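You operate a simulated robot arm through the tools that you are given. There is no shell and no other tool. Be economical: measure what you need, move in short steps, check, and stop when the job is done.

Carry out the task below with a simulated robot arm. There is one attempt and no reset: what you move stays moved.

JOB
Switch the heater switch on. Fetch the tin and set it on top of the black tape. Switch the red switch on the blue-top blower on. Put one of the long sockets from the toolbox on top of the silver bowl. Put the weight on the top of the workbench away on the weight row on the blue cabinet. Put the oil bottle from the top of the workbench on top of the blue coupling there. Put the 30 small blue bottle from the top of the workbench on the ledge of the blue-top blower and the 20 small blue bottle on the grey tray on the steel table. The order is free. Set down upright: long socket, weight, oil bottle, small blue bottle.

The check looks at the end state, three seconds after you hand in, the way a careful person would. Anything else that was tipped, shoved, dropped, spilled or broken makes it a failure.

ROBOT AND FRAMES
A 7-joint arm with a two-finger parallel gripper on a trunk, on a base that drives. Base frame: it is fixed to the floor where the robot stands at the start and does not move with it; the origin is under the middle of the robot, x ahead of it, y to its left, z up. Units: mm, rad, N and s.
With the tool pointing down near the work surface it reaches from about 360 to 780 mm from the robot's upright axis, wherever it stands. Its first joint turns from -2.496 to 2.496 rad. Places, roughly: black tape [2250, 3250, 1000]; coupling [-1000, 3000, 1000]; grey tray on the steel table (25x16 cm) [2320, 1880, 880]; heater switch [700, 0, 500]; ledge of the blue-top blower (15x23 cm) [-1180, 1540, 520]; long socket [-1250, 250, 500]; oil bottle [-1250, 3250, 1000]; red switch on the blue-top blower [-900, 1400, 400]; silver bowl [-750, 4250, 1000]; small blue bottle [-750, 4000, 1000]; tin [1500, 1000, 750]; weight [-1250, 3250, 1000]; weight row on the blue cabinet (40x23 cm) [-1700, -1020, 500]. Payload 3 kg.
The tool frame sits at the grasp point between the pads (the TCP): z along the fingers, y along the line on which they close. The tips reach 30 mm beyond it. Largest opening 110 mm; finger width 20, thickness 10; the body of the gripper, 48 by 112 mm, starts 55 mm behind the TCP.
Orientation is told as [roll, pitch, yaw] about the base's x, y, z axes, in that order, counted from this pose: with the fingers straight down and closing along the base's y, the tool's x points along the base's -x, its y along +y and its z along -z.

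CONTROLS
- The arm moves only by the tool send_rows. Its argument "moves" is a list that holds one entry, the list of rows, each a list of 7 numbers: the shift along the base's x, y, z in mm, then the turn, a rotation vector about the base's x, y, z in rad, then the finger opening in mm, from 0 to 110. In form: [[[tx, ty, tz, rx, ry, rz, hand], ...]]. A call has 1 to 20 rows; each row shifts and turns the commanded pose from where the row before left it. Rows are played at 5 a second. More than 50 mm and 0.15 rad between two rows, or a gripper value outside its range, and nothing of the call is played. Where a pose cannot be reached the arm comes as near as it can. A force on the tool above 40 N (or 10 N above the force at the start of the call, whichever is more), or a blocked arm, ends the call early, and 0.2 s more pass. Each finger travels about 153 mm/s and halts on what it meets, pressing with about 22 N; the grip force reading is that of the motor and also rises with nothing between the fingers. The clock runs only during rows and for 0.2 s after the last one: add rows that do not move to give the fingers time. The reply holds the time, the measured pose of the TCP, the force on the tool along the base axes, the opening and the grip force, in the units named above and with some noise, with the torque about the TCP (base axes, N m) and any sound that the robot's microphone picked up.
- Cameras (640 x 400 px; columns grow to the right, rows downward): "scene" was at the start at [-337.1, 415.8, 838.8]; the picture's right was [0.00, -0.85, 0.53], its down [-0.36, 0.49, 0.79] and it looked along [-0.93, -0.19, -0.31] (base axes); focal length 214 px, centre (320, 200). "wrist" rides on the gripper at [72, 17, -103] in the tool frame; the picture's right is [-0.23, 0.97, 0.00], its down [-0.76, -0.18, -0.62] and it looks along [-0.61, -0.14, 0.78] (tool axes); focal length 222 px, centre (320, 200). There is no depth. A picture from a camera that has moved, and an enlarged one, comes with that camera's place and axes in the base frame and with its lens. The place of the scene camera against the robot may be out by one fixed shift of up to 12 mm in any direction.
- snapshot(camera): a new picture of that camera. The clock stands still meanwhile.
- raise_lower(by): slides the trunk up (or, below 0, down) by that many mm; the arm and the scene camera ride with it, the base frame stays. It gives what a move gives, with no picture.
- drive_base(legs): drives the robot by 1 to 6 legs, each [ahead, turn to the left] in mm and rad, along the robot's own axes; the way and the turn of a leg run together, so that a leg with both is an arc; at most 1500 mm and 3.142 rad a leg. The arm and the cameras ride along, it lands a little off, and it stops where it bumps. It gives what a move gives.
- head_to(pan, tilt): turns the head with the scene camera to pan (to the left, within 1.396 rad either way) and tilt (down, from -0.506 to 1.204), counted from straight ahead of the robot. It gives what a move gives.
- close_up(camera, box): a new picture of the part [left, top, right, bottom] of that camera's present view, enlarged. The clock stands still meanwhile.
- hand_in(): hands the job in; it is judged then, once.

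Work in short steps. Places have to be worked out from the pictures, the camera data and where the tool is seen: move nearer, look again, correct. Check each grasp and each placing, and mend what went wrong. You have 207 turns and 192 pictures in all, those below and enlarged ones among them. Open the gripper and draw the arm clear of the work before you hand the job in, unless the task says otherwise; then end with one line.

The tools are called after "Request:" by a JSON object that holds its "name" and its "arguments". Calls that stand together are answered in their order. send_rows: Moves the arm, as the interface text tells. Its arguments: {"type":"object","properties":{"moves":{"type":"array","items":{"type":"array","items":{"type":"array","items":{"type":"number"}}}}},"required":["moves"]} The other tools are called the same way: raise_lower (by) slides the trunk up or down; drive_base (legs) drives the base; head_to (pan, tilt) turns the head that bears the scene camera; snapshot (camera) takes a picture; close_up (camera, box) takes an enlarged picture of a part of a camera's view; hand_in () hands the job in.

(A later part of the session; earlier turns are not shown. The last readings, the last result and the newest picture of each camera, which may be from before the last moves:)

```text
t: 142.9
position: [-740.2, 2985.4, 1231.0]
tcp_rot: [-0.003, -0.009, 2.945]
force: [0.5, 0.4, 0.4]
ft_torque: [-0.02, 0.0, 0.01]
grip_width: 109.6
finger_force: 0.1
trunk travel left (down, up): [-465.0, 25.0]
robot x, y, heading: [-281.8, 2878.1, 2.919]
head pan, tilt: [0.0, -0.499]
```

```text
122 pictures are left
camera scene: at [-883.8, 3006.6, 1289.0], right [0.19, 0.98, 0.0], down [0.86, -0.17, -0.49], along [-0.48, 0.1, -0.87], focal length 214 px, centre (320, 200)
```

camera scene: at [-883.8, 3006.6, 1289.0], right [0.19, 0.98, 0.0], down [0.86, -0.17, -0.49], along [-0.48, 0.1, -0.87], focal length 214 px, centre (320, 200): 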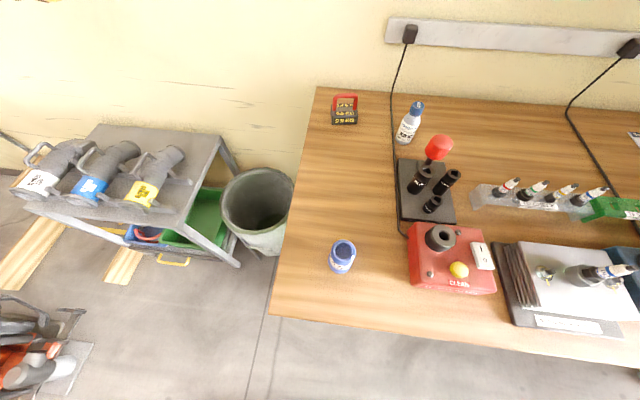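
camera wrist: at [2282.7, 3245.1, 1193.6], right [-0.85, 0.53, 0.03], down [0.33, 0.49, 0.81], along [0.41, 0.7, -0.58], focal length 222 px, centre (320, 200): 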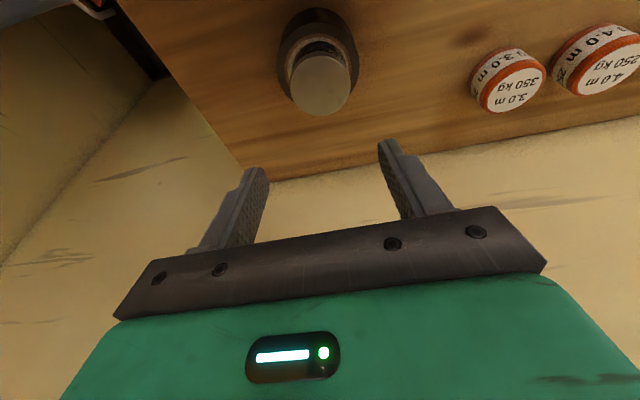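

The workbench top is in view. I zoom in on both halves.

Request:
{"name": "close_up", "arguments": {"camera": "scene", "box": [280, 80, 460, 200]}}

Request:
{"name": "close_up", "arguments": {"camera": "scene", "box": [300, 200, 500, 330]}}

Request:
{"name": "close_up", "arguments": {"camera": "scene", "box": [440, 140, 640, 340]}}

```text
3.33 times, centred on (370, 140) of scene
camera zoom: at [-883.8, 3006.6, 1289.0], right [0.19, 0.98, 0.0], down [0.86, -0.17, -0.49], along [-0.48, 0.1, -0.87], focal length 715 px, centre (153, 400)
```

zoom: 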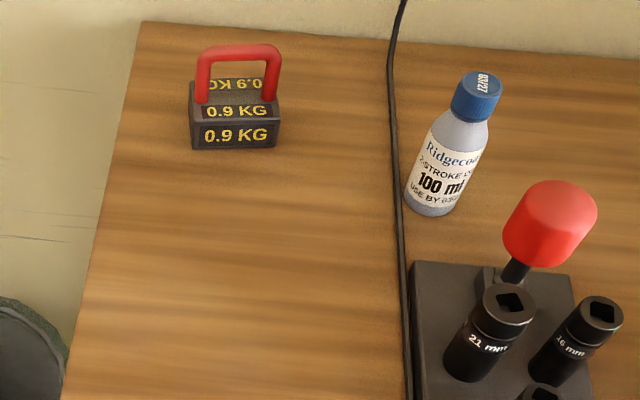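

```text
3.08 times, centred on (400, 265) of scene
camera zoom: at [-883.8, 3006.6, 1289.0], right [0.19, 0.98, 0.0], down [0.86, -0.17, -0.49], along [-0.48, 0.1, -0.87], focal length 660 px, centre (74, 0)
```

zoom: 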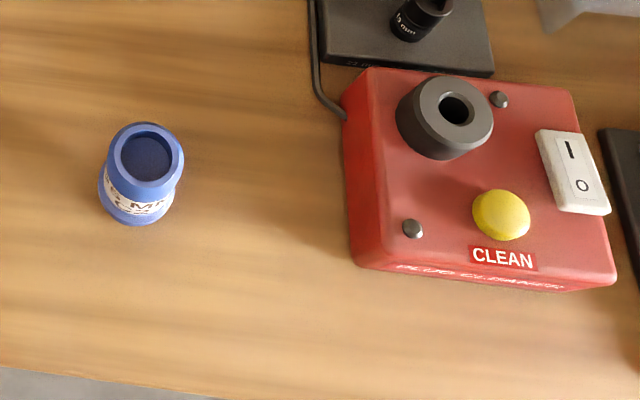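

```text
2.00 times, centred on (540, 240) of scene
camera zoom: at [-883.8, 3006.6, 1289.0], right [0.19, 0.98, 0.0], down [0.86, -0.17, -0.49], along [-0.48, 0.1, -0.87], focal length 429 px, centre (-120, 120)
```

zoom: 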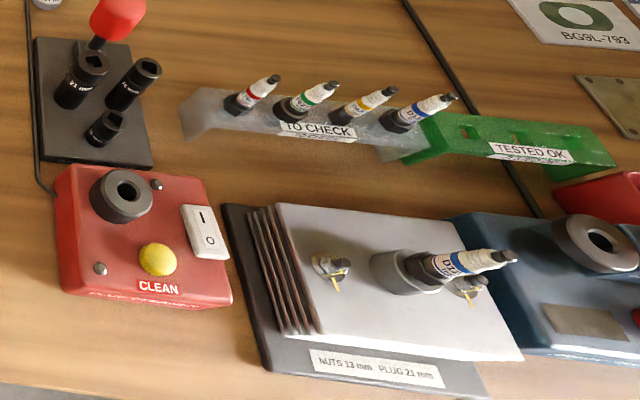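

I can identify the 0.9 kg weight, the 100 ml oil bottle and the blue coupling. The bin and cylinder table block the bench's end, so I approach from the front.

Request:
{"name": "drive_base", "arguments": {"legs": [[0, -0.186], [244, 0], [0, 0.127], [40, 0]]}}

Request:
{"name": "head_to", "arguments": {"pan": 0, "tilt": 0.0}}

Request:
{"name": "snapshot", "arguments": {"camera": "scene"}}

Request:
{"name": "snapshot", "arguments": {"camera": "wrist"}}

```text
t: 146.5
position: [-997.9, 3119.5, 1231.6]
tcp_rot: [-0.004, -0.01, 2.89]
force: [-0.4, 0.3, -0.1]
ft_torque: [-0.04, 0.04, -0.01]
grip_width: 109.8
finger_force: 0.1
trunk travel left (down, up): [-465.0, 25.0]
robot x, y, heading: [-544.1, 2990.6, 2.863]
head pan, tilt: [0.0, -0.499]
```

```text
t: 147.4
position: [-998.2, 3118.4, 1231.8]
tcp_rot: [-0.004, -0.009, 2.89]
force: [0.2, -0.3, 0.5]
ft_torque: [-0.02, -0.01, -0.01]
grip_width: 110.3
finger_force: 0.1
trunk travel left (down, up): [-465.0, 25.0]
robot x, y, heading: [-545.9, 2987.7, 2.869]
head pan, tilt: [0.0, 0.0]
```

```text
118 pictures are left
camera scene: at [-1100.2, 3137.3, 1266.1], right [0.25, 0.97, 0.0], down [0.97, -0.25, -0.01], along [-0.01, 0.01, -1.0], focal length 214 px, centre (320, 200)
```

scene: 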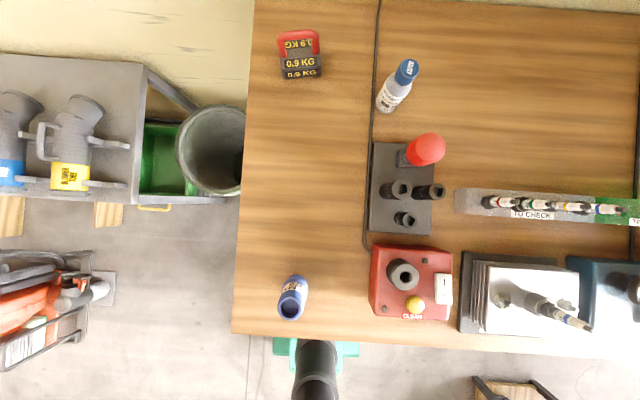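

```text
117 pictures are left
camera wrist: at [-930.9, 3082.2, 1334.4], right [-0.46, -0.89, 0.0], down [-0.69, 0.36, 0.63], along [-0.56, 0.29, -0.78], focal length 222 px, centre (320, 200)
```

wrist: 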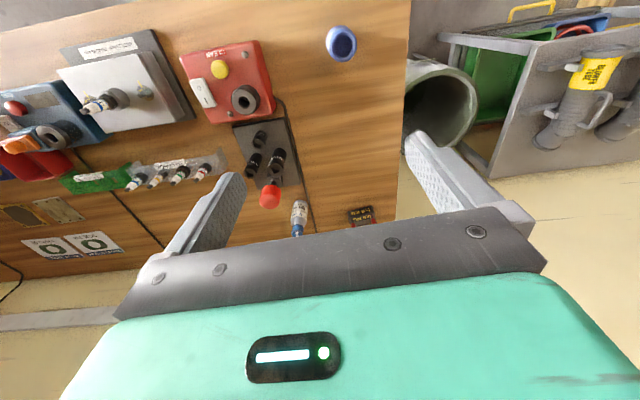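

The readings show the scene camera is offset by a fixed world shift (about +4, -7, -5 mm); corrected, the coupling's top is at (-969, 3064, 938) and the oil bottle's cap near (-1267, 3322, 950). I reach toward the bottle.

Request:
{"name": "send_rows", "arguments": {"moves": [[[-38, 28, -10, 0, 0, 0, 80], [-38, 28, -10, 0, 0, 0, 80], [-38, 28, -10, 0, 0, 0, 80], [-38, 28, -10, 0, 0, 0, 80], [-38, 28, -10, 0, 0, 0, 80]]]}}

Request:
{"name": "snapshot", "arguments": {"camera": "scene"}}

Request:
{"name": "snapshot", "arguments": {"camera": "wrist"}}

```text
t: 148.6
position: [-1187.5, 3256.7, 1179.4]
tcp_rot: [-0.005, -0.008, 2.889]
force: [0.0, -0.9, 0.3]
ft_torque: [0.02, 0.03, 0.01]
grip_width: 80.0
finger_force: 0.1
trunk travel left (down, up): [-465.0, 25.0]
robot x, y, heading: [-545.5, 2989.9, 2.866]
head pan, tilt: [0.0, 0.0]
```

```text
116 pictures are left
camera scene: at [-1289.2, 3276.9, 1215.0], right [0.25, 0.97, 0.0], down [0.97, -0.25, -0.01], along [-0.01, 0.01, -1.0], focal length 214 px, centre (320, 200)
```

scene: 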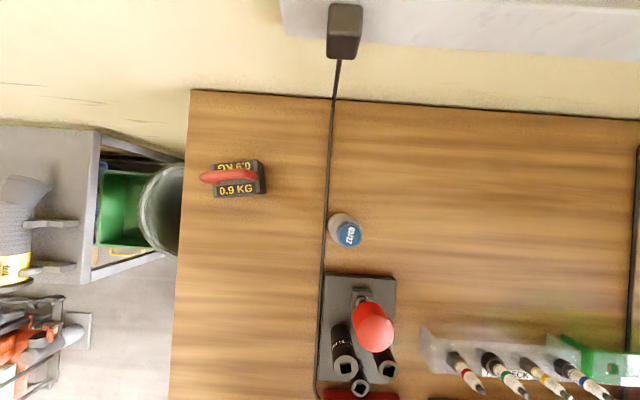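

```text
115 pictures are left
camera wrist: at [-1120.0, 3221.7, 1283.2], right [-0.46, -0.89, 0.0], down [-0.69, 0.36, 0.63], along [-0.56, 0.29, -0.78], focal length 222 px, centre (320, 200)
```

wrist: 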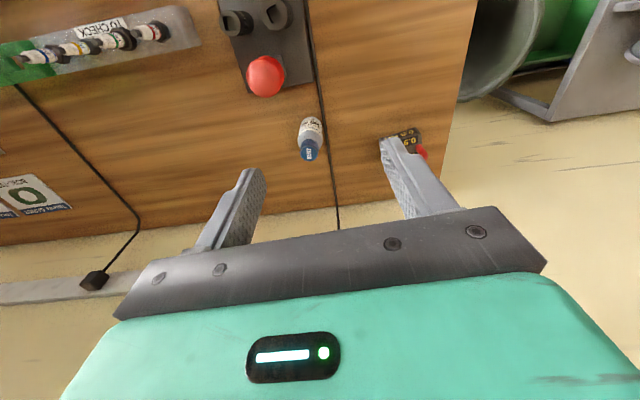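

Bottle cap at (-1249, 3307, 978), base near 887. I move over it and lower around it with the fingers open.

Request:
{"name": "send_rows", "arguments": {"moves": [[[-31, 25, -20, 0, 0, 0, 80], [-30.5, 25.5, -20, 0, 0, 0, 80], [0, 0, -40, 0, 0, 0, 80]]]}}

Request:
{"name": "head_to", "arguments": {"pan": 0, "tilt": 0.4}}

Request:
{"name": "snapshot", "arguments": {"camera": "scene"}}

Request:
{"name": "snapshot", "arguments": {"camera": "wrist"}}

```text
t: 149.4
position: [-1248.7, 3306.2, 1097.5]
tcp_rot: [-0.003, -0.005, 2.892]
force: [-1.0, 0.7, 0.7]
ft_torque: [0.02, -0.03, 0.0]
grip_width: 79.9
finger_force: 0.1
trunk travel left (down, up): [-465.0, 25.0]
robot x, y, heading: [-543.8, 2986.9, 2.867]
head pan, tilt: [0.0, 0.0]
```

```text
t: 150.3
position: [-1247.7, 3307.2, 1098.5]
tcp_rot: [-0.004, -0.008, 2.891]
force: [0.6, 0.6, -0.6]
ft_torque: [0.0, 0.01, 0.04]
grip_width: 79.9
finger_force: 0.1
trunk travel left (down, up): [-465.0, 25.0]
robot x, y, heading: [-542.7, 2988.9, 2.869]
head pan, tilt: [0.0, 0.4]
```

```text
114 pictures are left
camera scene: at [-1314.2, 3317.7, 1129.9], right [0.25, 0.97, 0.0], down [0.9, -0.23, 0.38], along [0.37, -0.09, -0.92], focal length 214 px, centre (320, 200)
```

scene: 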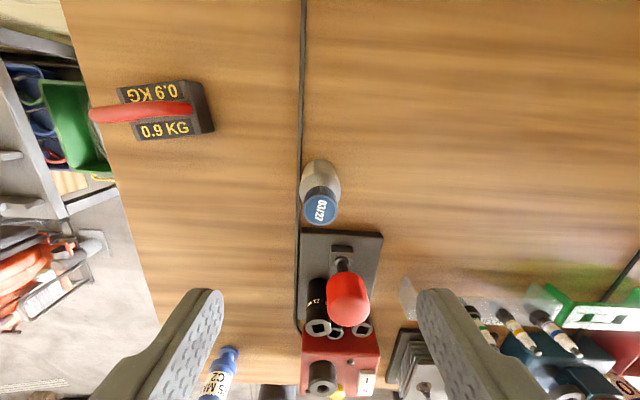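

```text
113 pictures are left
camera wrist: at [-1180.8, 3271.8, 1201.2], right [-0.46, -0.89, 0.0], down [-0.69, 0.36, 0.63], along [-0.56, 0.29, -0.78], focal length 222 px, centre (320, 200)
```

wrist: 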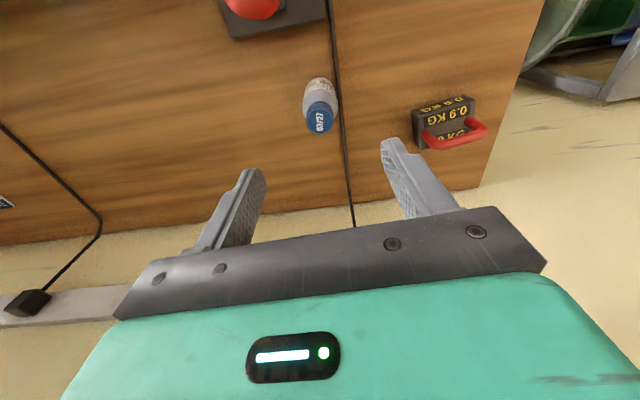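

Aligned in both views. I lower to the grip height and close on the bottle body.

Request:
{"name": "send_rows", "arguments": {"moves": [[[0, 0, -42, 0, 0, 0, 80], [0, 0, -42, 0, 0, 0, 75], [0, 0, -40, 0, 0, 0, 70], [0, 0, -40, 0, 0, 0, 65], [0, 0, 0, 0, 0, 0, 50], [0, 0, 0, 0, 0, 0, 32], [0, 0, 0, 0, 0, 0, 32]]]}}

Request:
{"name": "snapshot", "arguments": {"camera": "wrist"}}

```text
t: 151.9
position: [-1249.0, 3307.8, 936.8]
tcp_rot: [-0.003, -0.009, 2.891]
force: [0.3, 0.1, -0.4]
ft_torque: [0.04, 0.0, -0.01]
grip_width: 38.9
finger_force: 21.8
trunk travel left (down, up): [-465.0, 25.0]
robot x, y, heading: [-545.2, 2983.7, 2.866]
head pan, tilt: [0.0, 0.4]
```

```text
112 pictures are left
camera wrist: at [-1182.1, 3272.8, 1039.9], right [-0.46, -0.89, 0.0], down [-0.69, 0.36, 0.63], along [-0.56, 0.29, -0.78], focal length 222 px, centre (320, 200)
```

wrist: 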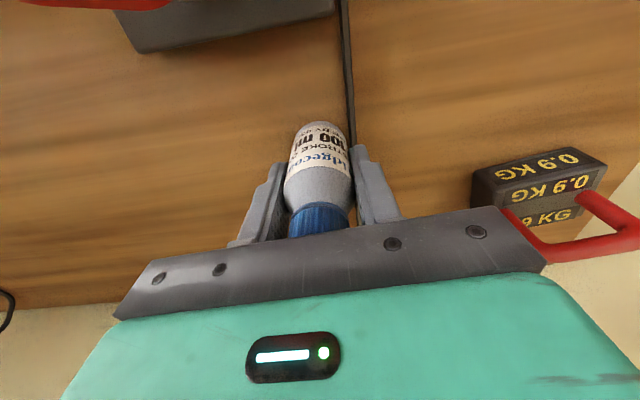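

Gripped at 39 mm. I lift and carry it over to above the coupling.

Request:
{"name": "send_rows", "arguments": {"moves": [[[0, 0, 20, 0, 0, 0, 32], [0, 0, 40, 0, 0, 0, 32], [0, 0, 45, 0, 0, 0, 32], [0, 0, 45, 0, 0, 0, 32], [0, 0, 30, 0, 0, 0, 32], [35, -30.5, 0, 0, 0, 0, 32], [35, -30.5, 0, 0, 0, 0, 32], [35, -30.5, 0, 0, 0, 0, 32], [35, -30.5, 0, 0, 0, 0, 32], [35, -30.5, 0, 0, 0, 0, 32], [35, -30.5, 0, 0, 0, 0, 32], [35, -30.5, 0, 0, 0, 0, 32], [35, -30.5, 0, 0, 0, 0, 32]]]}}

Request:
{"name": "snapshot", "arguments": {"camera": "wrist"}}

Request:
{"name": "snapshot", "arguments": {"camera": "scene"}}

```text
t: 154.7
position: [-968.2, 3062.1, 1116.1]
tcp_rot: [-0.003, -0.008, 2.893]
force: [-0.3, 0.3, -1.2]
ft_torque: [-0.02, -0.02, 0.02]
grip_width: 39.1
finger_force: 21.8
trunk travel left (down, up): [-465.0, 25.0]
robot x, y, heading: [-541.8, 2991.3, 2.871]
head pan, tilt: [0.0, 0.4]
```

```text
111 pictures are left
camera wrist: at [-902.2, 3027.1, 1219.5], right [-0.46, -0.89, 0.0], down [-0.69, 0.36, 0.63], along [-0.56, 0.29, -0.78], focal length 222 px, centre (320, 200)
```

wrist: 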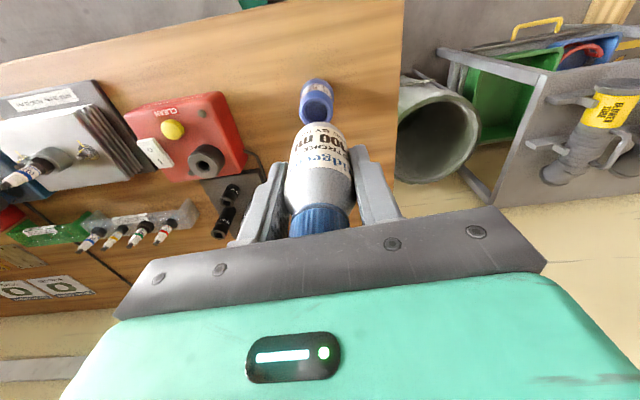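

```text
110 pictures are left
camera scene: at [-1035.5, 3073.0, 1148.2], right [0.25, 0.97, 0.0], down [0.9, -0.23, 0.38], along [0.37, -0.09, -0.92], focal length 214 px, centre (320, 200)
```

scene: 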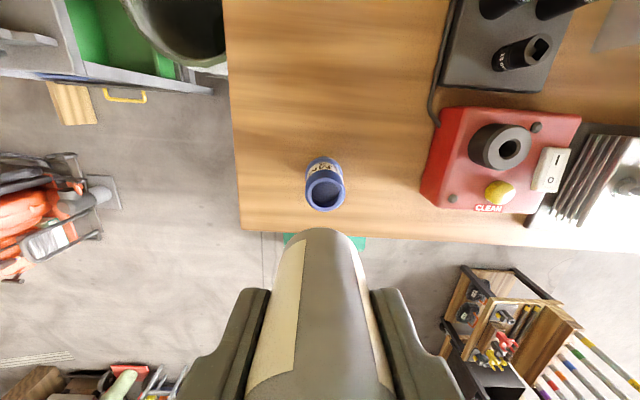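

Coupling at about (-965, 3065), top about 945. I lower to leave ~20 mm and check.

Request:
{"name": "send_rows", "arguments": {"moves": [[[2, 2, -45, 0, 0, 0, 32], [0, 0, -45, 0, 0, 0, 32]]]}}

Request:
{"name": "snapshot", "arguments": {"camera": "wrist"}}

Request:
{"name": "head_to", "arguments": {"pan": 0, "tilt": 0.15}}

Request:
{"name": "snapshot", "arguments": {"camera": "scene"}}

```text
t: 155.3
position: [-967.5, 3064.5, 1028.5]
tcp_rot: [-0.003, -0.01, 2.891]
force: [-0.6, -0.4, 4.2]
ft_torque: [0.0, 0.15, 0.0]
grip_width: 39.2
finger_force: 22.8
trunk travel left (down, up): [-465.0, 25.0]
robot x, y, heading: [-540.6, 2986.9, 2.867]
head pan, tilt: [0.0, 0.4]
```

```text
109 pictures are left
camera wrist: at [-900.3, 3029.3, 1130.8], right [-0.46, -0.89, 0.0], down [-0.69, 0.36, 0.63], along [-0.56, 0.29, -0.78], focal length 222 px, centre (320, 200)
```

wrist: 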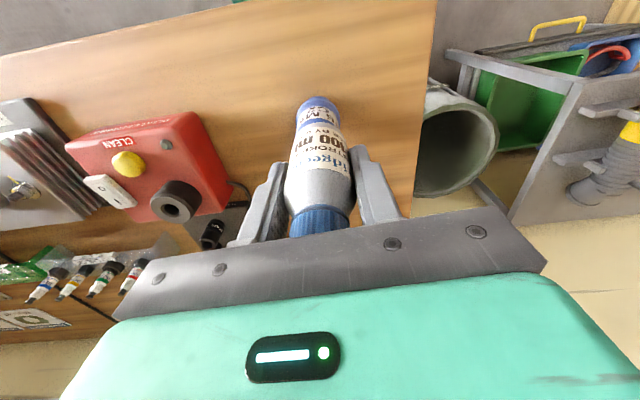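

```text
t: 156.1
position: [-968.2, 3065.1, 1027.8]
tcp_rot: [-0.002, -0.01, 2.89]
force: [-0.3, -0.5, -0.1]
ft_torque: [0.0, 0.0, -0.02]
grip_width: 38.8
finger_force: 22.1
trunk travel left (down, up): [-465.0, 25.0]
robot x, y, heading: [-540.6, 2991.1, 2.87]
head pan, tilt: [0.0, 0.15]
```

```text
108 pictures are left
camera scene: at [-1056.6, 3081.2, 1059.9], right [0.25, 0.97, 0.0], down [0.96, -0.25, 0.14], along [0.14, -0.03, -0.99], focal length 214 px, centre (320, 200)
```

scene: 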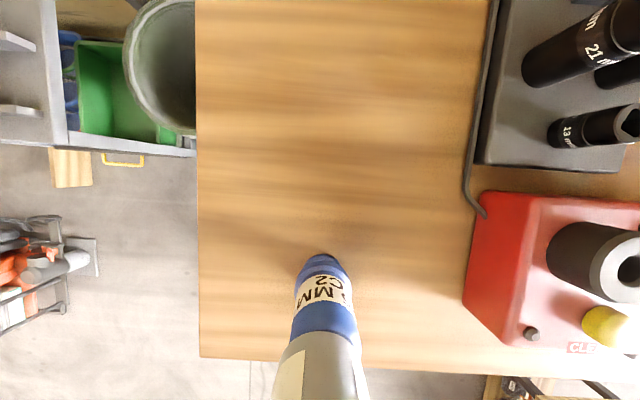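

The bottle bottom looks close to the coupling's rim. I zoom in to check alignment and gap.

Request:
{"name": "close_up", "arguments": {"camera": "scene", "box": [240, 230, 410, 400]}}

Request:
{"name": "close_up", "arguments": {"camera": "wrist", "box": [240, 70, 400, 240]}}

```text
2.35 times, centred on (325, 315) of scene
camera zoom: at [-1056.6, 3081.2, 1059.9], right [0.25, 0.97, 0.0], down [0.96, -0.25, 0.14], along [0.14, -0.03, -0.99], focal length 505 px, centre (308, -71)
```

zoom: 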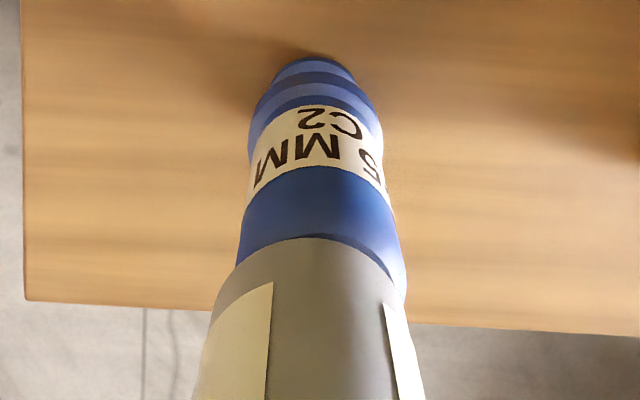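

```text
2.35 times, centred on (320, 155) of wrist
camera zoom: at [-900.8, 3029.5, 1131.0], right [-0.46, -0.89, 0.0], down [-0.69, 0.36, 0.63], along [-0.56, 0.29, -0.78], focal length 523 px, centre (320, 306)
```

zoom: 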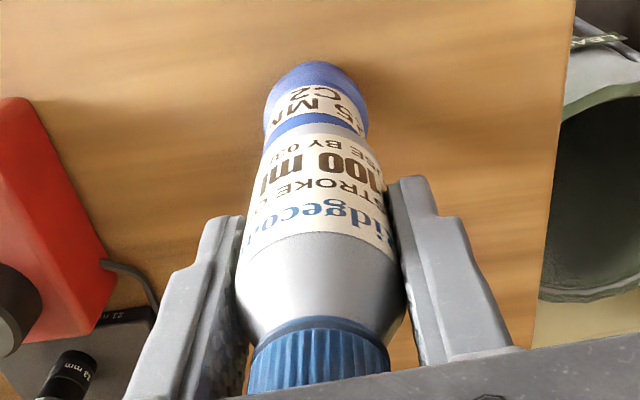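

Well centred. I lower in small steps until contact.

Request:
{"name": "send_rows", "arguments": {"moves": [[[0, 0, -5, 0, 0, 0, 32], [0, 0, -3, 0, 0, 0, 32], [0, 0, -3, 0, 0, 0, 32]]]}}

```text
t: 156.7
position: [-966.8, 3065.1, 1021.9]
tcp_rot: [-0.003, -0.013, 2.891]
force: [3.6, -0.7, 21.3]
ft_torque: [-0.01, -0.3, -0.03]
grip_width: 39.0
finger_force: 21.3
trunk travel left (down, up): [-465.0, 25.0]
robot x, y, heading: [-546.4, 2987.3, 2.872]
head pan, tilt: [0.0, 0.15]
stopped in row 3: the force on the tool passed its limit at 46 N (the readings are from after the stop); the commanded pose is now the measured one
```

Contact made. I relieve the force slightly, open, and check before lifting away.

Request:
{"name": "send_rows", "arguments": {"moves": [[[0, 0, 1, 0, 0, 0, 32], [0, 0, 0, 0, 0, 0, 41], [0, 0, 0, 0, 0, 0, 45], [0, 0, 0, 0, 0, 0, 55], [0, 0, 0, 0, 0, 0, 70]]]}}

Request:
{"name": "snapshot", "arguments": {"camera": "scene"}}

Request:
{"name": "close_up", "arguments": {"camera": "wrist", "box": [240, 70, 400, 240]}}

```text
t: 157.9
position: [-967.4, 3065.2, 1021.1]
tcp_rot: [-0.004, -0.012, 2.889]
force: [0.0, -0.8, 11.8]
ft_torque: [-0.02, -0.02, 0.0]
grip_width: 69.9
finger_force: 0.1
trunk travel left (down, up): [-465.0, 25.0]
robot x, y, heading: [-541.1, 2987.5, 2.868]
head pan, tilt: [0.0, 0.15]
```

```text
105 pictures are left
camera scene: at [-1057.1, 3082.0, 1053.9], right [0.25, 0.97, 0.0], down [0.96, -0.25, 0.14], along [0.13, -0.03, -0.99], focal length 214 px, centre (320, 200)
```

scene: 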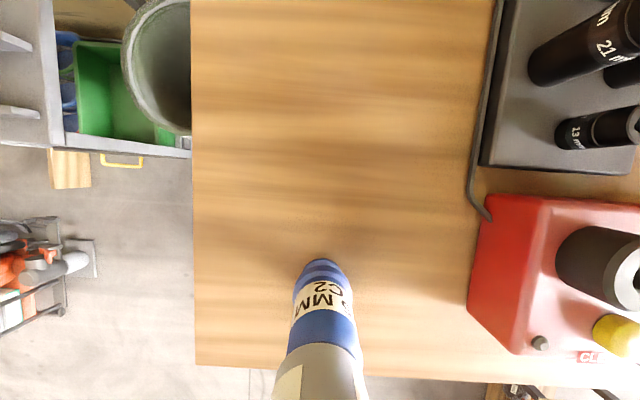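

```text
2.35 times, centred on (320, 155) of wrist
camera zoom: at [-901.0, 3030.3, 1124.4], right [-0.46, -0.89, 0.0], down [-0.69, 0.36, 0.63], along [-0.56, 0.29, -0.77], focal length 523 px, centre (320, 306)
```

zoom: 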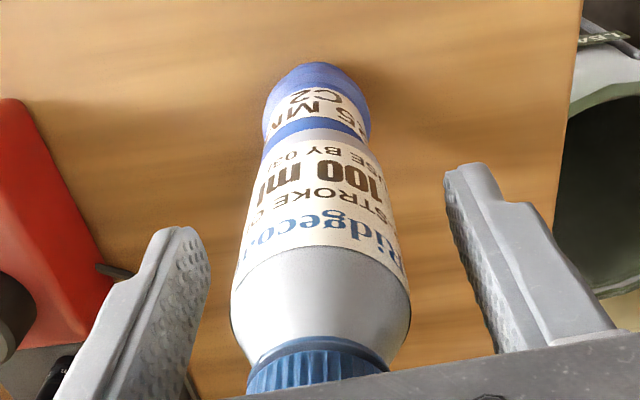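

The palm seems to rest lightly on the cap. I rise straight up and verify the bottle stands.

Request:
{"name": "send_rows", "arguments": {"moves": [[[0, 0, 8, 0, 0, 0, 70], [0, 0, 25, 0, 0, 0, 75], [0, 0, 40, 0, 0, 0, 80], [0, 0, 45, 0, 0, 0, 80], [0, 0, 45, 0, 0, 0, 80]]]}}

Request:
{"name": "snapshot", "arguments": {"camera": "wrist"}}

Request:
{"name": "head_to", "arguments": {"pan": 0, "tilt": 0.6}}

Request:
{"name": "snapshot", "arguments": {"camera": "scene"}}

```text
t: 159.1
position: [-966.8, 3066.9, 1184.3]
tcp_rot: [-0.003, -0.011, 2.89]
force: [-0.1, -0.2, -1.1]
ft_torque: [-0.04, 0.03, 0.02]
grip_width: 80.0
finger_force: 0.1
trunk travel left (down, up): [-465.0, 25.0]
robot x, y, heading: [-542.4, 2988.1, 2.868]
head pan, tilt: [0.0, 0.15]
```

```text
103 pictures are left
camera wrist: at [-899.1, 3031.3, 1287.3], right [-0.46, -0.89, 0.0], down [-0.69, 0.36, 0.63], along [-0.56, 0.29, -0.78], focal length 222 px, centre (320, 200)
```

wrist: 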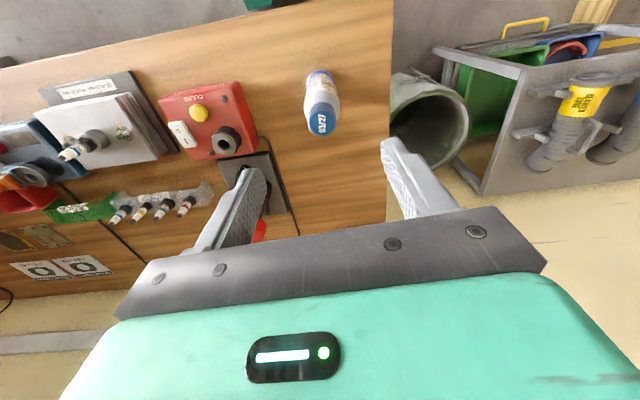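

```text
t: 160.0
position: [-967.1, 3066.6, 1183.7]
tcp_rot: [-0.005, -0.012, 2.89]
force: [0.3, 0.5, -0.4]
ft_torque: [-0.02, 0.0, -0.03]
grip_width: 80.1
finger_force: 0.1
trunk travel left (down, up): [-465.0, 25.0]
robot x, y, heading: [-541.0, 2986.4, 2.865]
head pan, tilt: [0.0, 0.6]
```

```text
102 pictures are left
camera scene: at [-1015.6, 3072.8, 1219.8], right [0.25, 0.97, 0.0], down [0.81, -0.21, 0.56], along [0.54, -0.13, -0.83], focal length 214 px, centre (320, 200)
```

scene: 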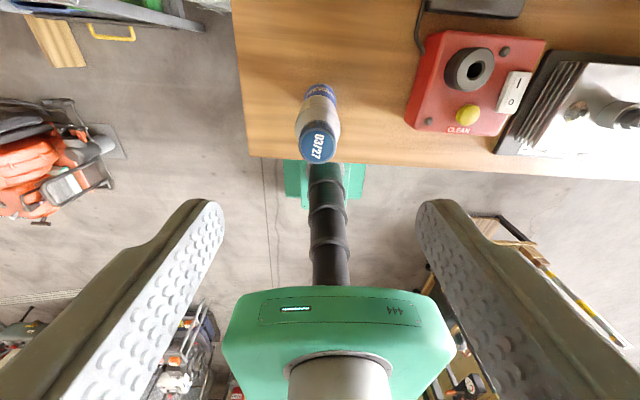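

The oil bottle stands on the coupling. Next the weight: its handle bar is at about (-1360, 3170, 926), running along the bench. I turn the tool 90° and tilt it forward 0.4 rad for reach, then go above it.

Request:
{"name": "send_rows", "arguments": {"moves": [[[-10, 2, 0, 0, 0, -0.143, 80], [-20, 5, 0, 0, 0, -0.143, 80], [-40, 10, 0, 0, 0, -0.143, 80], [-40, 10, 0, 0, 0, -0.143, 80], [-40, 10, 0, 0, 0, -0.143, 80], [-40, 10, 0, 0, 0, -0.143, 80], [-40, 10, 0, 0, 0, -0.143, 80], [-40, 10, 0, 0, 0, -0.143, 70], [-40, 10, 0, 0, 0, -0.143, 60], [-20, 10, 0, 0, 0, -0.143, 60], [0, 0, 0, 0, 0, -0.141, 60], [0, 0, 0, 0.0333, 0.129, 0, 60], [0, 0, 0, 0.0333, 0.129, 0, 60], [0, 0, 0, 0.0333, 0.129, 0, 60]]]}}

Request:
{"name": "head_to", "arguments": {"pan": 0, "tilt": 0.3}}

Request:
{"name": "snapshot", "arguments": {"camera": "scene"}}

Request:
{"name": "snapshot", "arguments": {"camera": "wrist"}}

```text
t: 163.0
position: [-1298.6, 3151.2, 1182.2]
tcp_rot: [0.397, -0.013, 1.316]
force: [-0.1, 0.2, 0.7]
ft_torque: [0.01, -0.02, 0.01]
grip_width: 60.2
finger_force: 0.0
trunk travel left (down, up): [-465.0, 25.0]
robot x, y, heading: [-545.1, 2989.3, 2.863]
head pan, tilt: [0.0, 0.6]
```

```text
t: 163.8
position: [-1298.9, 3152.4, 1184.9]
tcp_rot: [0.395, -0.011, 1.317]
force: [0.1, 0.1, -0.6]
ft_torque: [-0.01, -0.02, -0.01]
grip_width: 60.0
finger_force: 0.1
trunk travel left (down, up): [-465.0, 25.0]
robot x, y, heading: [-542.3, 2988.9, 2.861]
head pan, tilt: [0.0, 0.3]
```

```text
101 pictures are left
camera scene: at [-1260.9, 3220.5, 1212.6], right [0.89, -0.23, -0.39], down [-0.13, -0.96, 0.26], along [-0.43, -0.18, -0.88], focal length 214 px, centre (320, 200)
```

scene: 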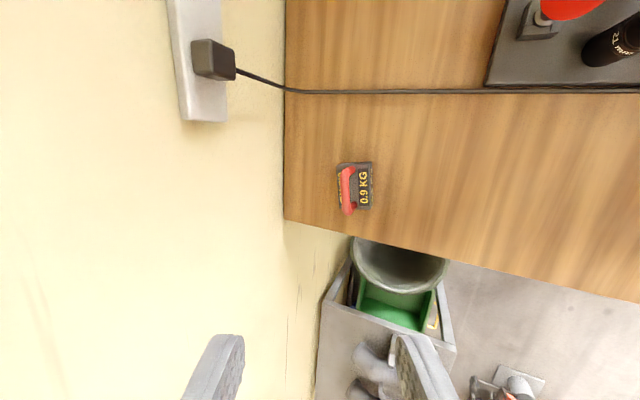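

```text
100 pictures are left
camera wrist: at [-1294.1, 3074.4, 1285.4], right [-0.81, 0.44, 0.38], down [0.58, 0.63, 0.52], along [-0.01, 0.64, -0.77], focal length 222 px, centre (320, 200)
```

wrist: 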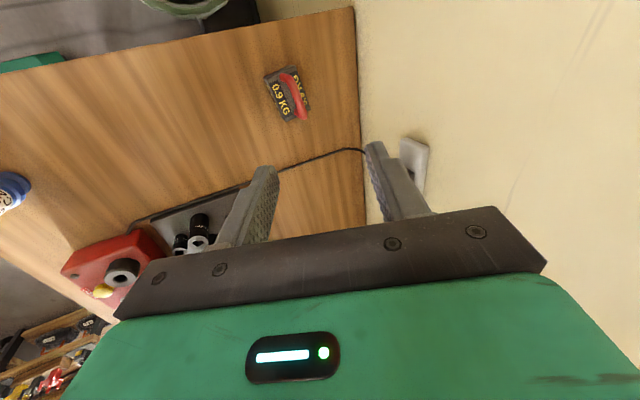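

Handle bar refined to (-1363, 3176, 922). I move to a pre-grasp 90 mm back along the tool axis and check.

Request:
{"name": "send_rows", "arguments": {"moves": [[[-6.5, 3.5, -42, 0, 0, 0, 60], [-6.5, 3.5, -42, 0, 0, 0, 60], [-6.5, 3.5, -42, 0, 0, 0, 60], [-6.5, 3.5, -42, 0, 0, 0, 60]]]}}

Request:
{"name": "snapshot", "arguments": {"camera": "scene"}}

Request:
{"name": "snapshot", "arguments": {"camera": "wrist"}}

```text
t: 164.8
position: [-1324.3, 3168.6, 1012.1]
tcp_rot: [0.396, -0.013, 1.317]
force: [0.2, 0.1, 0.3]
ft_torque: [-0.01, 0.01, 0.0]
grip_width: 59.9
finger_force: 0.1
trunk travel left (down, up): [-465.0, 25.0]
robot x, y, heading: [-543.7, 2991.8, 2.869]
head pan, tilt: [0.0, 0.3]
```

```text
99 pictures are left
camera scene: at [-1285.9, 3235.0, 1041.0], right [0.89, -0.23, -0.39], down [-0.13, -0.96, 0.26], along [-0.43, -0.18, -0.88], focal length 214 px, centre (320, 200)
```

scene: 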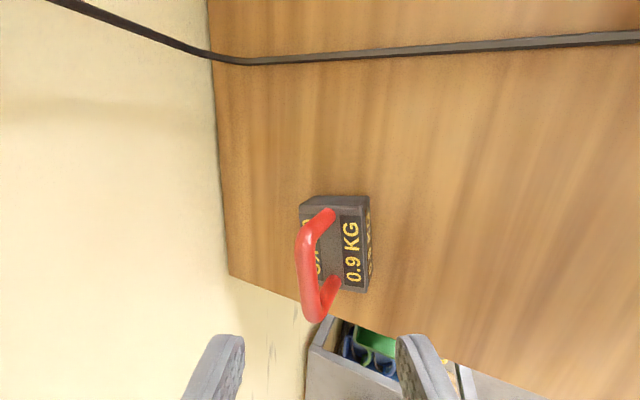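

```text
98 pictures are left
camera wrist: at [-1319.1, 3088.9, 1113.7], right [-0.81, 0.44, 0.38], down [0.58, 0.63, 0.52], along [-0.01, 0.64, -0.77], focal length 222 px, centre (320, 200)
```

wrist: 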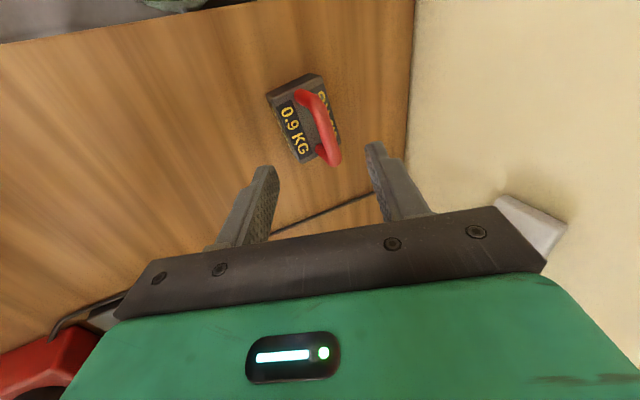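

The bar lies straight along the tool axis, turned about 0.12 rad. I align the yaw, advance and close on the handle.

Request:
{"name": "send_rows", "arguments": {"moves": [[[0, 0, 0, 0, 0, 0.12, 60], [-10, 2.8, -25, 0, 0, 0, 60], [-10, 2.8, -25, 0, 0, 0, 60], [-10, 2.8, -24, 0, 0, 0, 60]]]}}

Request:
{"name": "snapshot", "arguments": {"camera": "wrist"}}

Request:
{"name": "head_to", "arguments": {"pan": 0, "tilt": 0.7}}

Request:
{"name": "snapshot", "arguments": {"camera": "scene"}}

```text
t: 165.9
position: [-1356.2, 3176.3, 951.0]
tcp_rot: [0.409, -0.012, 1.435]
force: [3.5, -0.8, 19.2]
ft_torque: [-0.27, -0.38, 0.03]
grip_width: 57.5
finger_force: 0.1
trunk travel left (down, up): [-465.0, 25.0]
robot x, y, heading: [-541.5, 2988.8, 2.867]
head pan, tilt: [0.0, 0.3]
stopped in row 4: the force on the tool passed its limit at 46 N (the readings are from after the stop); the commanded pose is now the measured one
```

```text
97 pictures are left
camera wrist: at [-1341.2, 3099.0, 1052.4], right [-0.86, 0.34, 0.39], down [0.51, 0.69, 0.51], along [-0.1, 0.64, -0.77], focal length 222 px, centre (320, 200)
```

wrist: 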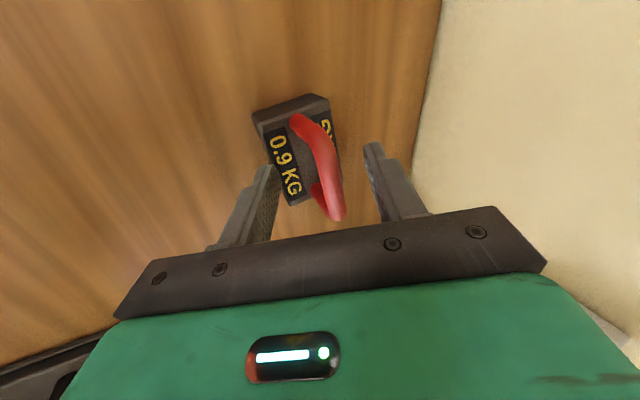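

```text
t: 166.8
position: [-1355.8, 3175.5, 949.9]
tcp_rot: [0.406, -0.012, 1.432]
force: [3.5, 0.5, 34.6]
ft_torque: [-0.36, -0.66, 0.03]
grip_width: 54.6
finger_force: 0.1
trunk travel left (down, up): [-465.0, 25.0]
robot x, y, heading: [-543.3, 2990.7, 2.865]
head pan, tilt: [0.0, 0.7]
```

```text
96 pictures are left
camera scene: at [-1327.5, 3211.2, 986.3], right [0.91, -0.12, -0.4], down [0.15, -0.8, 0.58], along [-0.39, -0.59, -0.71], focal length 214 px, centre (320, 200)
```

scene: 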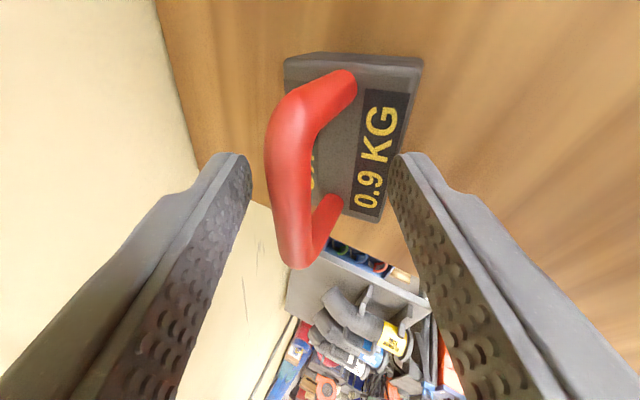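

The near finger touches the block's top edge, and the bar sits about 6 mm toward the far finger. I ease off, centre, and close.

Request:
{"name": "send_rows", "arguments": {"moves": [[[-2, 0.2, 4, 0, 0, 0, 60], [-3, 0.5, 3, 0, 0, 0, 60], [0, 0, 0, 0, 0, 0, 40], [0, 0, 0, 0, 0, 0, 20], [0, 0, 0, 0, 0, 0, 5], [0, 0, 0, 0, 0, 0, 5]]]}}

Request:
{"name": "snapshot", "arguments": {"camera": "scene"}}

```text
t: 168.2
position: [-1362.6, 3175.5, 955.0]
tcp_rot: [0.404, -0.012, 1.438]
force: [-5.5, -2.7, 3.5]
ft_torque: [-0.29, 0.05, -0.1]
grip_width: 11.9
finger_force: 21.4
trunk travel left (down, up): [-465.0, 25.0]
robot x, y, heading: [-543.4, 2986.5, 2.861]
head pan, tilt: [0.0, 0.7]
```

```text
95 pictures are left
camera scene: at [-1335.1, 3211.0, 990.2], right [0.91, -0.12, -0.39], down [0.15, -0.8, 0.58], along [-0.38, -0.59, -0.71], focal length 214 px, centre (320, 200)
```

scene: 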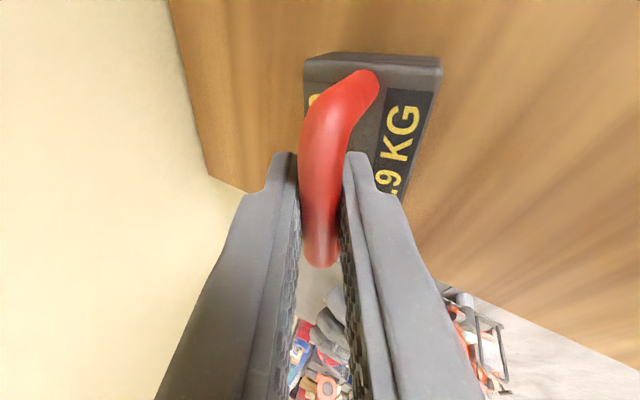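

Handle gripped (12 mm). I lift straight up and check.

Request:
{"name": "send_rows", "arguments": {"moves": [[[0, 0, 10, 0, 0, 0, 5], [0, 0, 30, 0, 0, 0, 5], [3, -1, 40, 0, 0, 0, 5], [10, -3, 45, 0, 0, 0, 5], [15, -5, 45, 0, 0, 0, 5], [15, -5, 45, 0, 0, 0, 5], [15, -5, 25, 0, 0, 0, 5]]]}}

Request:
{"name": "snapshot", "arguments": {"camera": "scene"}}

Request:
{"name": "snapshot", "arguments": {"camera": "wrist"}}

```text
t: 169.8
position: [-1304.6, 3160.0, 1195.6]
tcp_rot: [0.401, -0.012, 1.434]
force: [0.8, -0.5, -8.3]
ft_torque: [0.0, 0.01, 0.02]
grip_width: 11.7
finger_force: 21.7
trunk travel left (down, up): [-465.0, 25.0]
robot x, y, heading: [-540.2, 2985.5, 2.866]
head pan, tilt: [0.0, 0.7]
```

```text
94 pictures are left
camera scene: at [-1277.3, 3193.7, 1231.0], right [0.91, -0.12, -0.39], down [0.15, -0.8, 0.58], along [-0.38, -0.59, -0.71], focal length 214 px, centre (320, 200)
```

scene: 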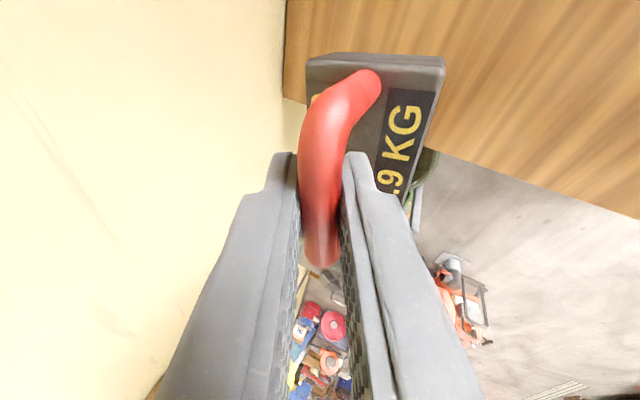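

```text
93 pictures are left
camera wrist: at [-1290.0, 3081.5, 1296.4], right [-0.86, 0.34, 0.38], down [0.51, 0.69, 0.51], along [-0.09, 0.63, -0.77], focal length 222 px, centre (320, 200)
```

wrist: 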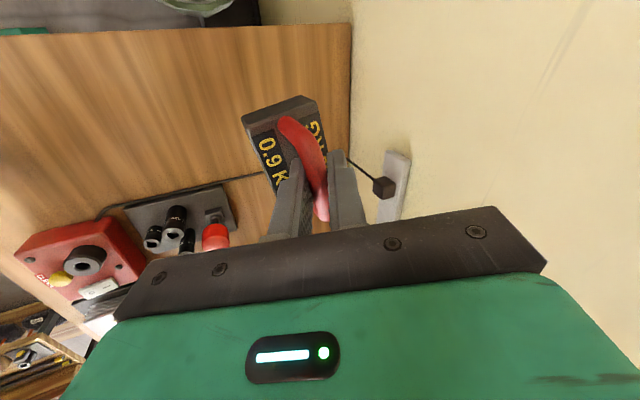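

The weight is held. I retract the arm, reverse from the bench, turn south and drive down the corridor.

Request:
{"name": "send_rows", "arguments": {"moves": [[[45, -6, 5, 0, 0, 0, 5], [45, -6, 0, 0, 0, 0, 5], [45, -6, 0, 0, 0, 0, 5], [45, -6, 0, 0, 0, 0, 5], [45, -6, 0, 0, 0, 0, 5], [45, -6, 0, 0, 0, 0, 5]]]}}

Request:
{"name": "drive_base", "arguments": {"legs": [[-420, 0], [0, 1.85], [1400, 0], [600, 0]]}}

Request:
{"name": "head_to", "arguments": {"pan": -1.2, "tilt": 0.0}}

Request:
{"name": "snapshot", "arguments": {"camera": "scene"}}

```text
t: 171.2
position: [-1034.6, 3119.0, 1199.0]
tcp_rot: [0.403, -0.013, 1.435]
force: [-0.4, -0.8, -8.3]
ft_torque: [-0.02, -0.03, 0.0]
grip_width: 12.0
finger_force: 22.2
trunk travel left (down, up): [-465.0, 25.0]
robot x, y, heading: [-542.9, 2988.6, 2.865]
head pan, tilt: [0.0, 0.7]
```

```text
t: 177.8
position: [-195.8, 2371.3, 1199.2]
tcp_rot: [0.401, -0.012, -3.128]
force: [0.4, 0.2, -8.7]
ft_torque: [-0.01, 0.02, -0.03]
grip_width: 11.7
finger_force: 21.8
trunk travel left (down, up): [-465.0, 25.0]
robot x, y, heading: [-204.7, 2890.9, -1.711]
head pan, tilt: [0.0, 0.7]
stopped in leg 2: the robot was blocked; the commanded pose is now the measured one
```

```text
t: 179.2
position: [-197.1, 2371.4, 1200.2]
tcp_rot: [0.403, -0.01, -3.128]
force: [-0.6, -0.4, -9.7]
ft_torque: [-0.04, 0.03, -0.02]
grip_width: 11.8
finger_force: 21.9
trunk travel left (down, up): [-465.0, 25.0]
robot x, y, heading: [-211.8, 2888.8, -1.711]
head pan, tilt: [-1.201, 0.0]
```

```text
92 pictures are left
camera scene: at [-303.2, 2477.8, 1252.2], right [0.0, 0.7, 0.72], down [1.0, 0.01, -0.01], along [-0.02, 0.72, -0.7], focal length 214 px, centre (320, 200)
```

scene: 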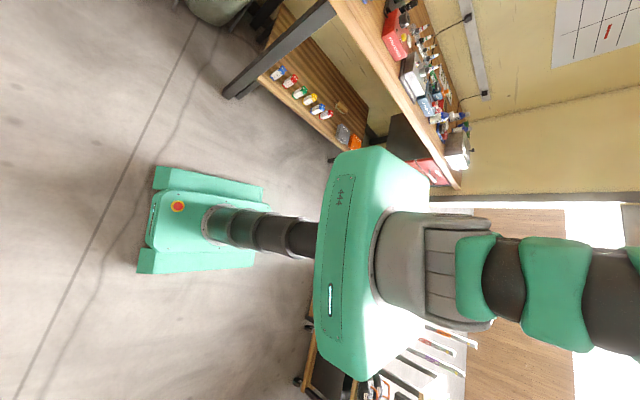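

Nothing is near the base; it's just slightly short of the wanted heading. I continue with a small turn and drive south.

Request:
{"name": "drive_base", "arguments": {"legs": [[300, 0], [0, 0.19], [1300, 0]]}}

Request:
{"name": "head_to", "arguments": {"pan": 1.1, "tilt": 0.3}}

Request:
{"name": "snapshot", "arguments": {"camera": "scene"}}

```text
t: 188.1
position: [-67.2, 804.5, 1200.2]
tcp_rot: [0.401, -0.011, -2.93]
force: [0.3, 0.2, -8.0]
ft_torque: [-0.03, 0.0, -0.03]
grip_width: 11.7
finger_force: 21.6
trunk travel left (down, up): [-465.0, 25.0]
robot x, y, heading: [-180.9, 1312.0, -1.512]
head pan, tilt: [-1.201, 0.0]
```

```text
t: 190.2
position: [-68.2, 805.2, 1200.1]
tcp_rot: [0.403, -0.011, -2.929]
force: [-0.3, -0.2, -9.1]
ft_torque: [-0.01, 0.02, 0.03]
grip_width: 11.6
finger_force: 21.7
trunk travel left (down, up): [-465.0, 25.0]
robot x, y, heading: [-180.7, 1307.9, -1.513]
head pan, tilt: [1.1, 0.3]
```

```text
91 pictures are left
camera scene: at [-134.0, 738.8, 1308.7], right [-0.03, 0.07, -1.0], down [0.87, 0.49, 0.01], along [0.49, -0.87, -0.07], focal length 214 px, centre (320, 200)
```

scene: 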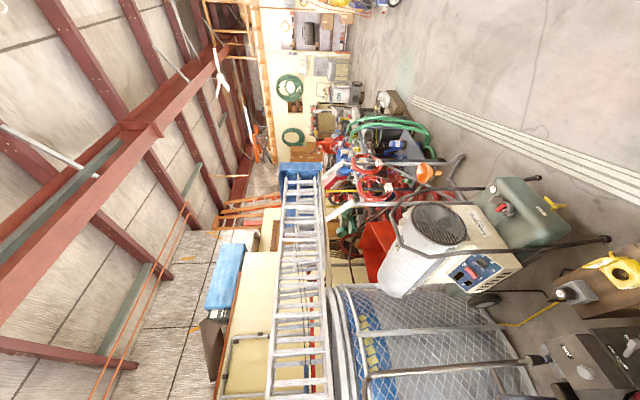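

I aim the head toward the southwest instead.

Request:
{"name": "head_to", "arguments": {"pan": 0.5, "tilt": -0.5}}

Request:
{"name": "snapshot", "arguments": {"camera": "scene"}}

```text
t: 191.3
position: [-68.2, 804.2, 1201.0]
tcp_rot: [0.402, -0.011, -2.932]
force: [0.0, 0.5, -9.8]
ft_torque: [0.03, 0.0, 0.01]
grip_width: 11.6
finger_force: 22.3
trunk travel left (down, up): [-465.0, 25.0]
robot x, y, heading: [-183.4, 1311.9, -1.513]
head pan, tilt: [0.499, -0.499]
```

```text
90 pictures are left
camera scene: at [-209.1, 764.2, 1274.3], right [-0.14, 0.6, -0.78], down [0.93, -0.18, -0.31], along [-0.33, -0.78, -0.54], focal length 214 px, centre (320, 200)
```

scene: 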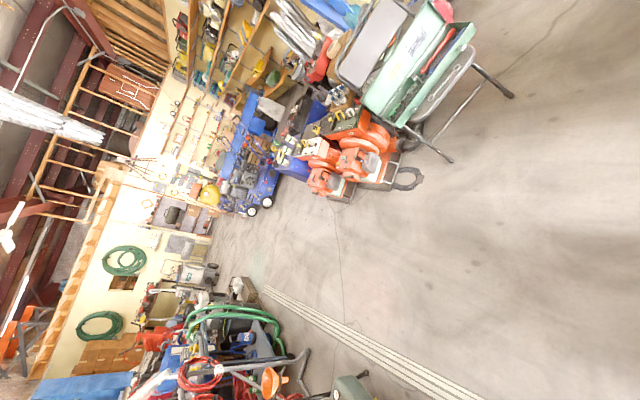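

I zoom on where the weight row should project (about (296,123)) and on the toolbox.

Request:
{"name": "close_up", "arguments": {"camera": "scene", "box": [220, 50, 420, 220]}}

Request:
{"name": "close_up", "arguments": {"camera": "scene", "box": [320, 0, 540, 180]}}

```text
2.35 times, centred on (320, 135) of scene
camera zoom: at [-209.1, 764.2, 1274.3], right [-0.14, 0.6, -0.78], down [0.93, -0.18, -0.31], along [-0.33, -0.78, -0.54], focal length 505 px, centre (320, 353)
```

zoom: 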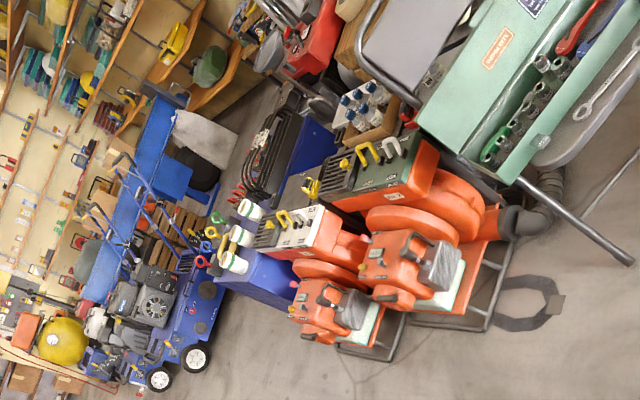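

```text
2.22 times, centred on (430, 90) of scene
camera zoom: at [-209.1, 764.2, 1274.3], right [-0.14, 0.6, -0.78], down [0.93, -0.18, -0.31], along [-0.33, -0.78, -0.54], focal length 477 px, centre (76, 444)
```

zoom: 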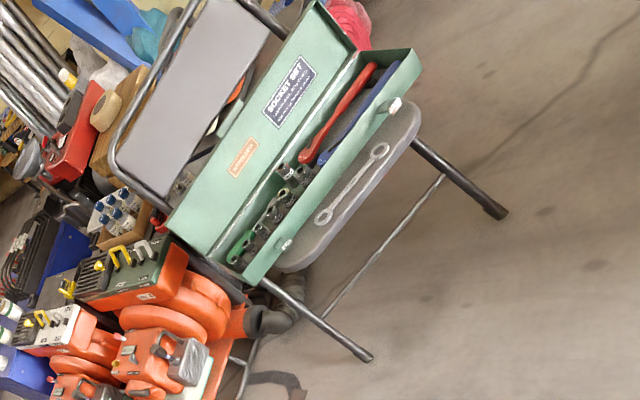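

I need a nearer look. I drive further south along the open floor.

Request:
{"name": "drive_base", "arguments": {"legs": [[0, -0.2], [1500, 0]]}}

Request:
{"name": "head_to", "arguments": {"pan": 0.2, "tilt": -0.5}}

Request:
{"name": "snapshot", "arguments": {"camera": "scene"}}

```text
t: 199.3
position: [-346.3, -662.9, 1201.3]
tcp_rot: [0.402, -0.012, -3.107]
force: [0.5, -0.2, -8.9]
ft_torque: [0.01, -0.03, -0.02]
grip_width: 11.9
finger_force: 22.1
trunk travel left (down, up): [-465.0, 25.0]
robot x, y, heading: [-370.9, -143.5, -1.685]
head pan, tilt: [0.499, -0.499]
```

```text
t: 200.2
position: [-345.4, -662.4, 1200.7]
tcp_rot: [0.4, -0.009, -3.107]
force: [-0.3, -0.9, -8.8]
ft_torque: [0.0, 0.01, -0.01]
grip_width: 11.7
finger_force: 21.8
trunk travel left (down, up): [-465.0, 25.0]
robot x, y, heading: [-371.8, -144.5, -1.685]
head pan, tilt: [0.201, -0.499]
```

```text
87 pictures are left
camera scene: at [-492.0, -662.4, 1261.1], right [-0.03, 0.82, -0.57], down [0.88, -0.24, -0.4], along [-0.47, -0.52, -0.72], focal length 214 px, centre (320, 200)
```

scene: 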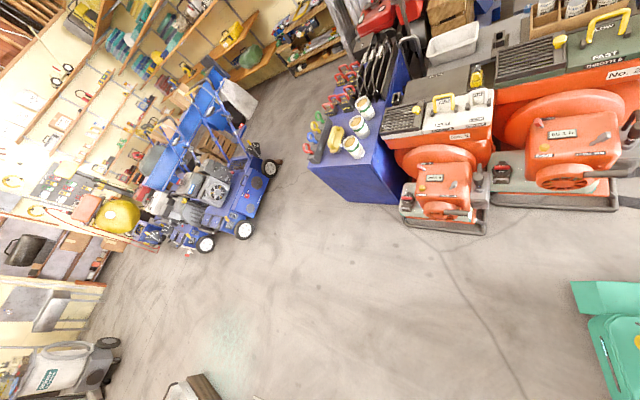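

The blue cabinet is visible. I zoom in on its top.

Request:
{"name": "close_up", "arguments": {"camera": "scene", "box": [280, 30, 440, 210]}}

```text
2.22 times, centred on (360, 120) of scene
camera zoom: at [-492.0, -662.4, 1261.1], right [-0.03, 0.82, -0.57], down [0.88, -0.24, -0.4], along [-0.47, -0.52, -0.72], focal length 477 px, centre (231, 378)
```

zoom: 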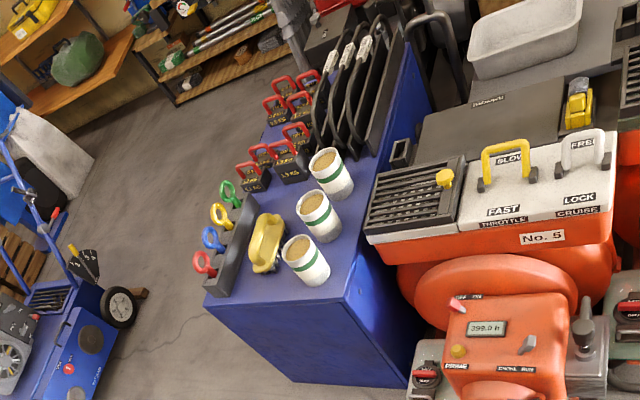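

The weight row runs along the cabinet's south side, with two groups of red-handled weights. I drive round to the south side and face it.

Request:
{"name": "drive_base", "arguments": {"legs": [[0, -0.15], [1400, 0], [230, 0], [0, -1.35], [800, 0], [0, -1.82]]}}

Request:
{"name": "snapshot", "arguments": {"camera": "scene"}}

```text
t: 219.9
position: [-1733.4, -1195.1, 1202.0]
tcp_rot: [0.402, -0.007, 0.253]
force: [1.1, -1.7, -7.4]
ft_torque: [-0.01, -0.06, -0.03]
grip_width: 11.5
finger_force: 21.5
trunk travel left (down, up): [-465.0, 25.0]
robot x, y, heading: [-1671.0, -1703.5, 1.638]
head pan, tilt: [0.201, -0.499]
stopped in leg 6: the robot was blocked; the commanded pose is now the measured one
```

```text
85 pictures are left
camera scene: at [-1580.9, -1177.4, 1261.9], right [0.21, -0.8, -0.57], down [-0.91, 0.05, -0.4], along [0.35, 0.6, -0.72], focal length 214 px, centre (320, 200)
```

scene: 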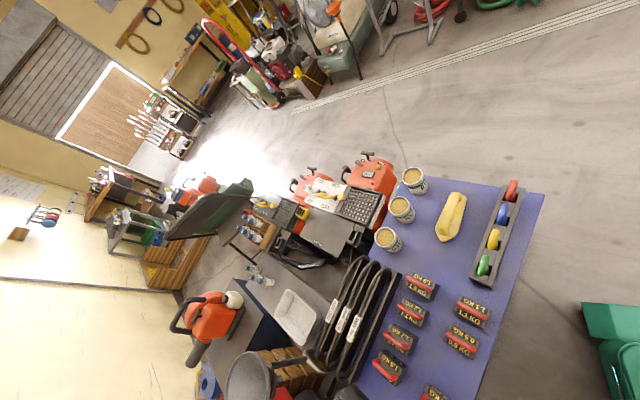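

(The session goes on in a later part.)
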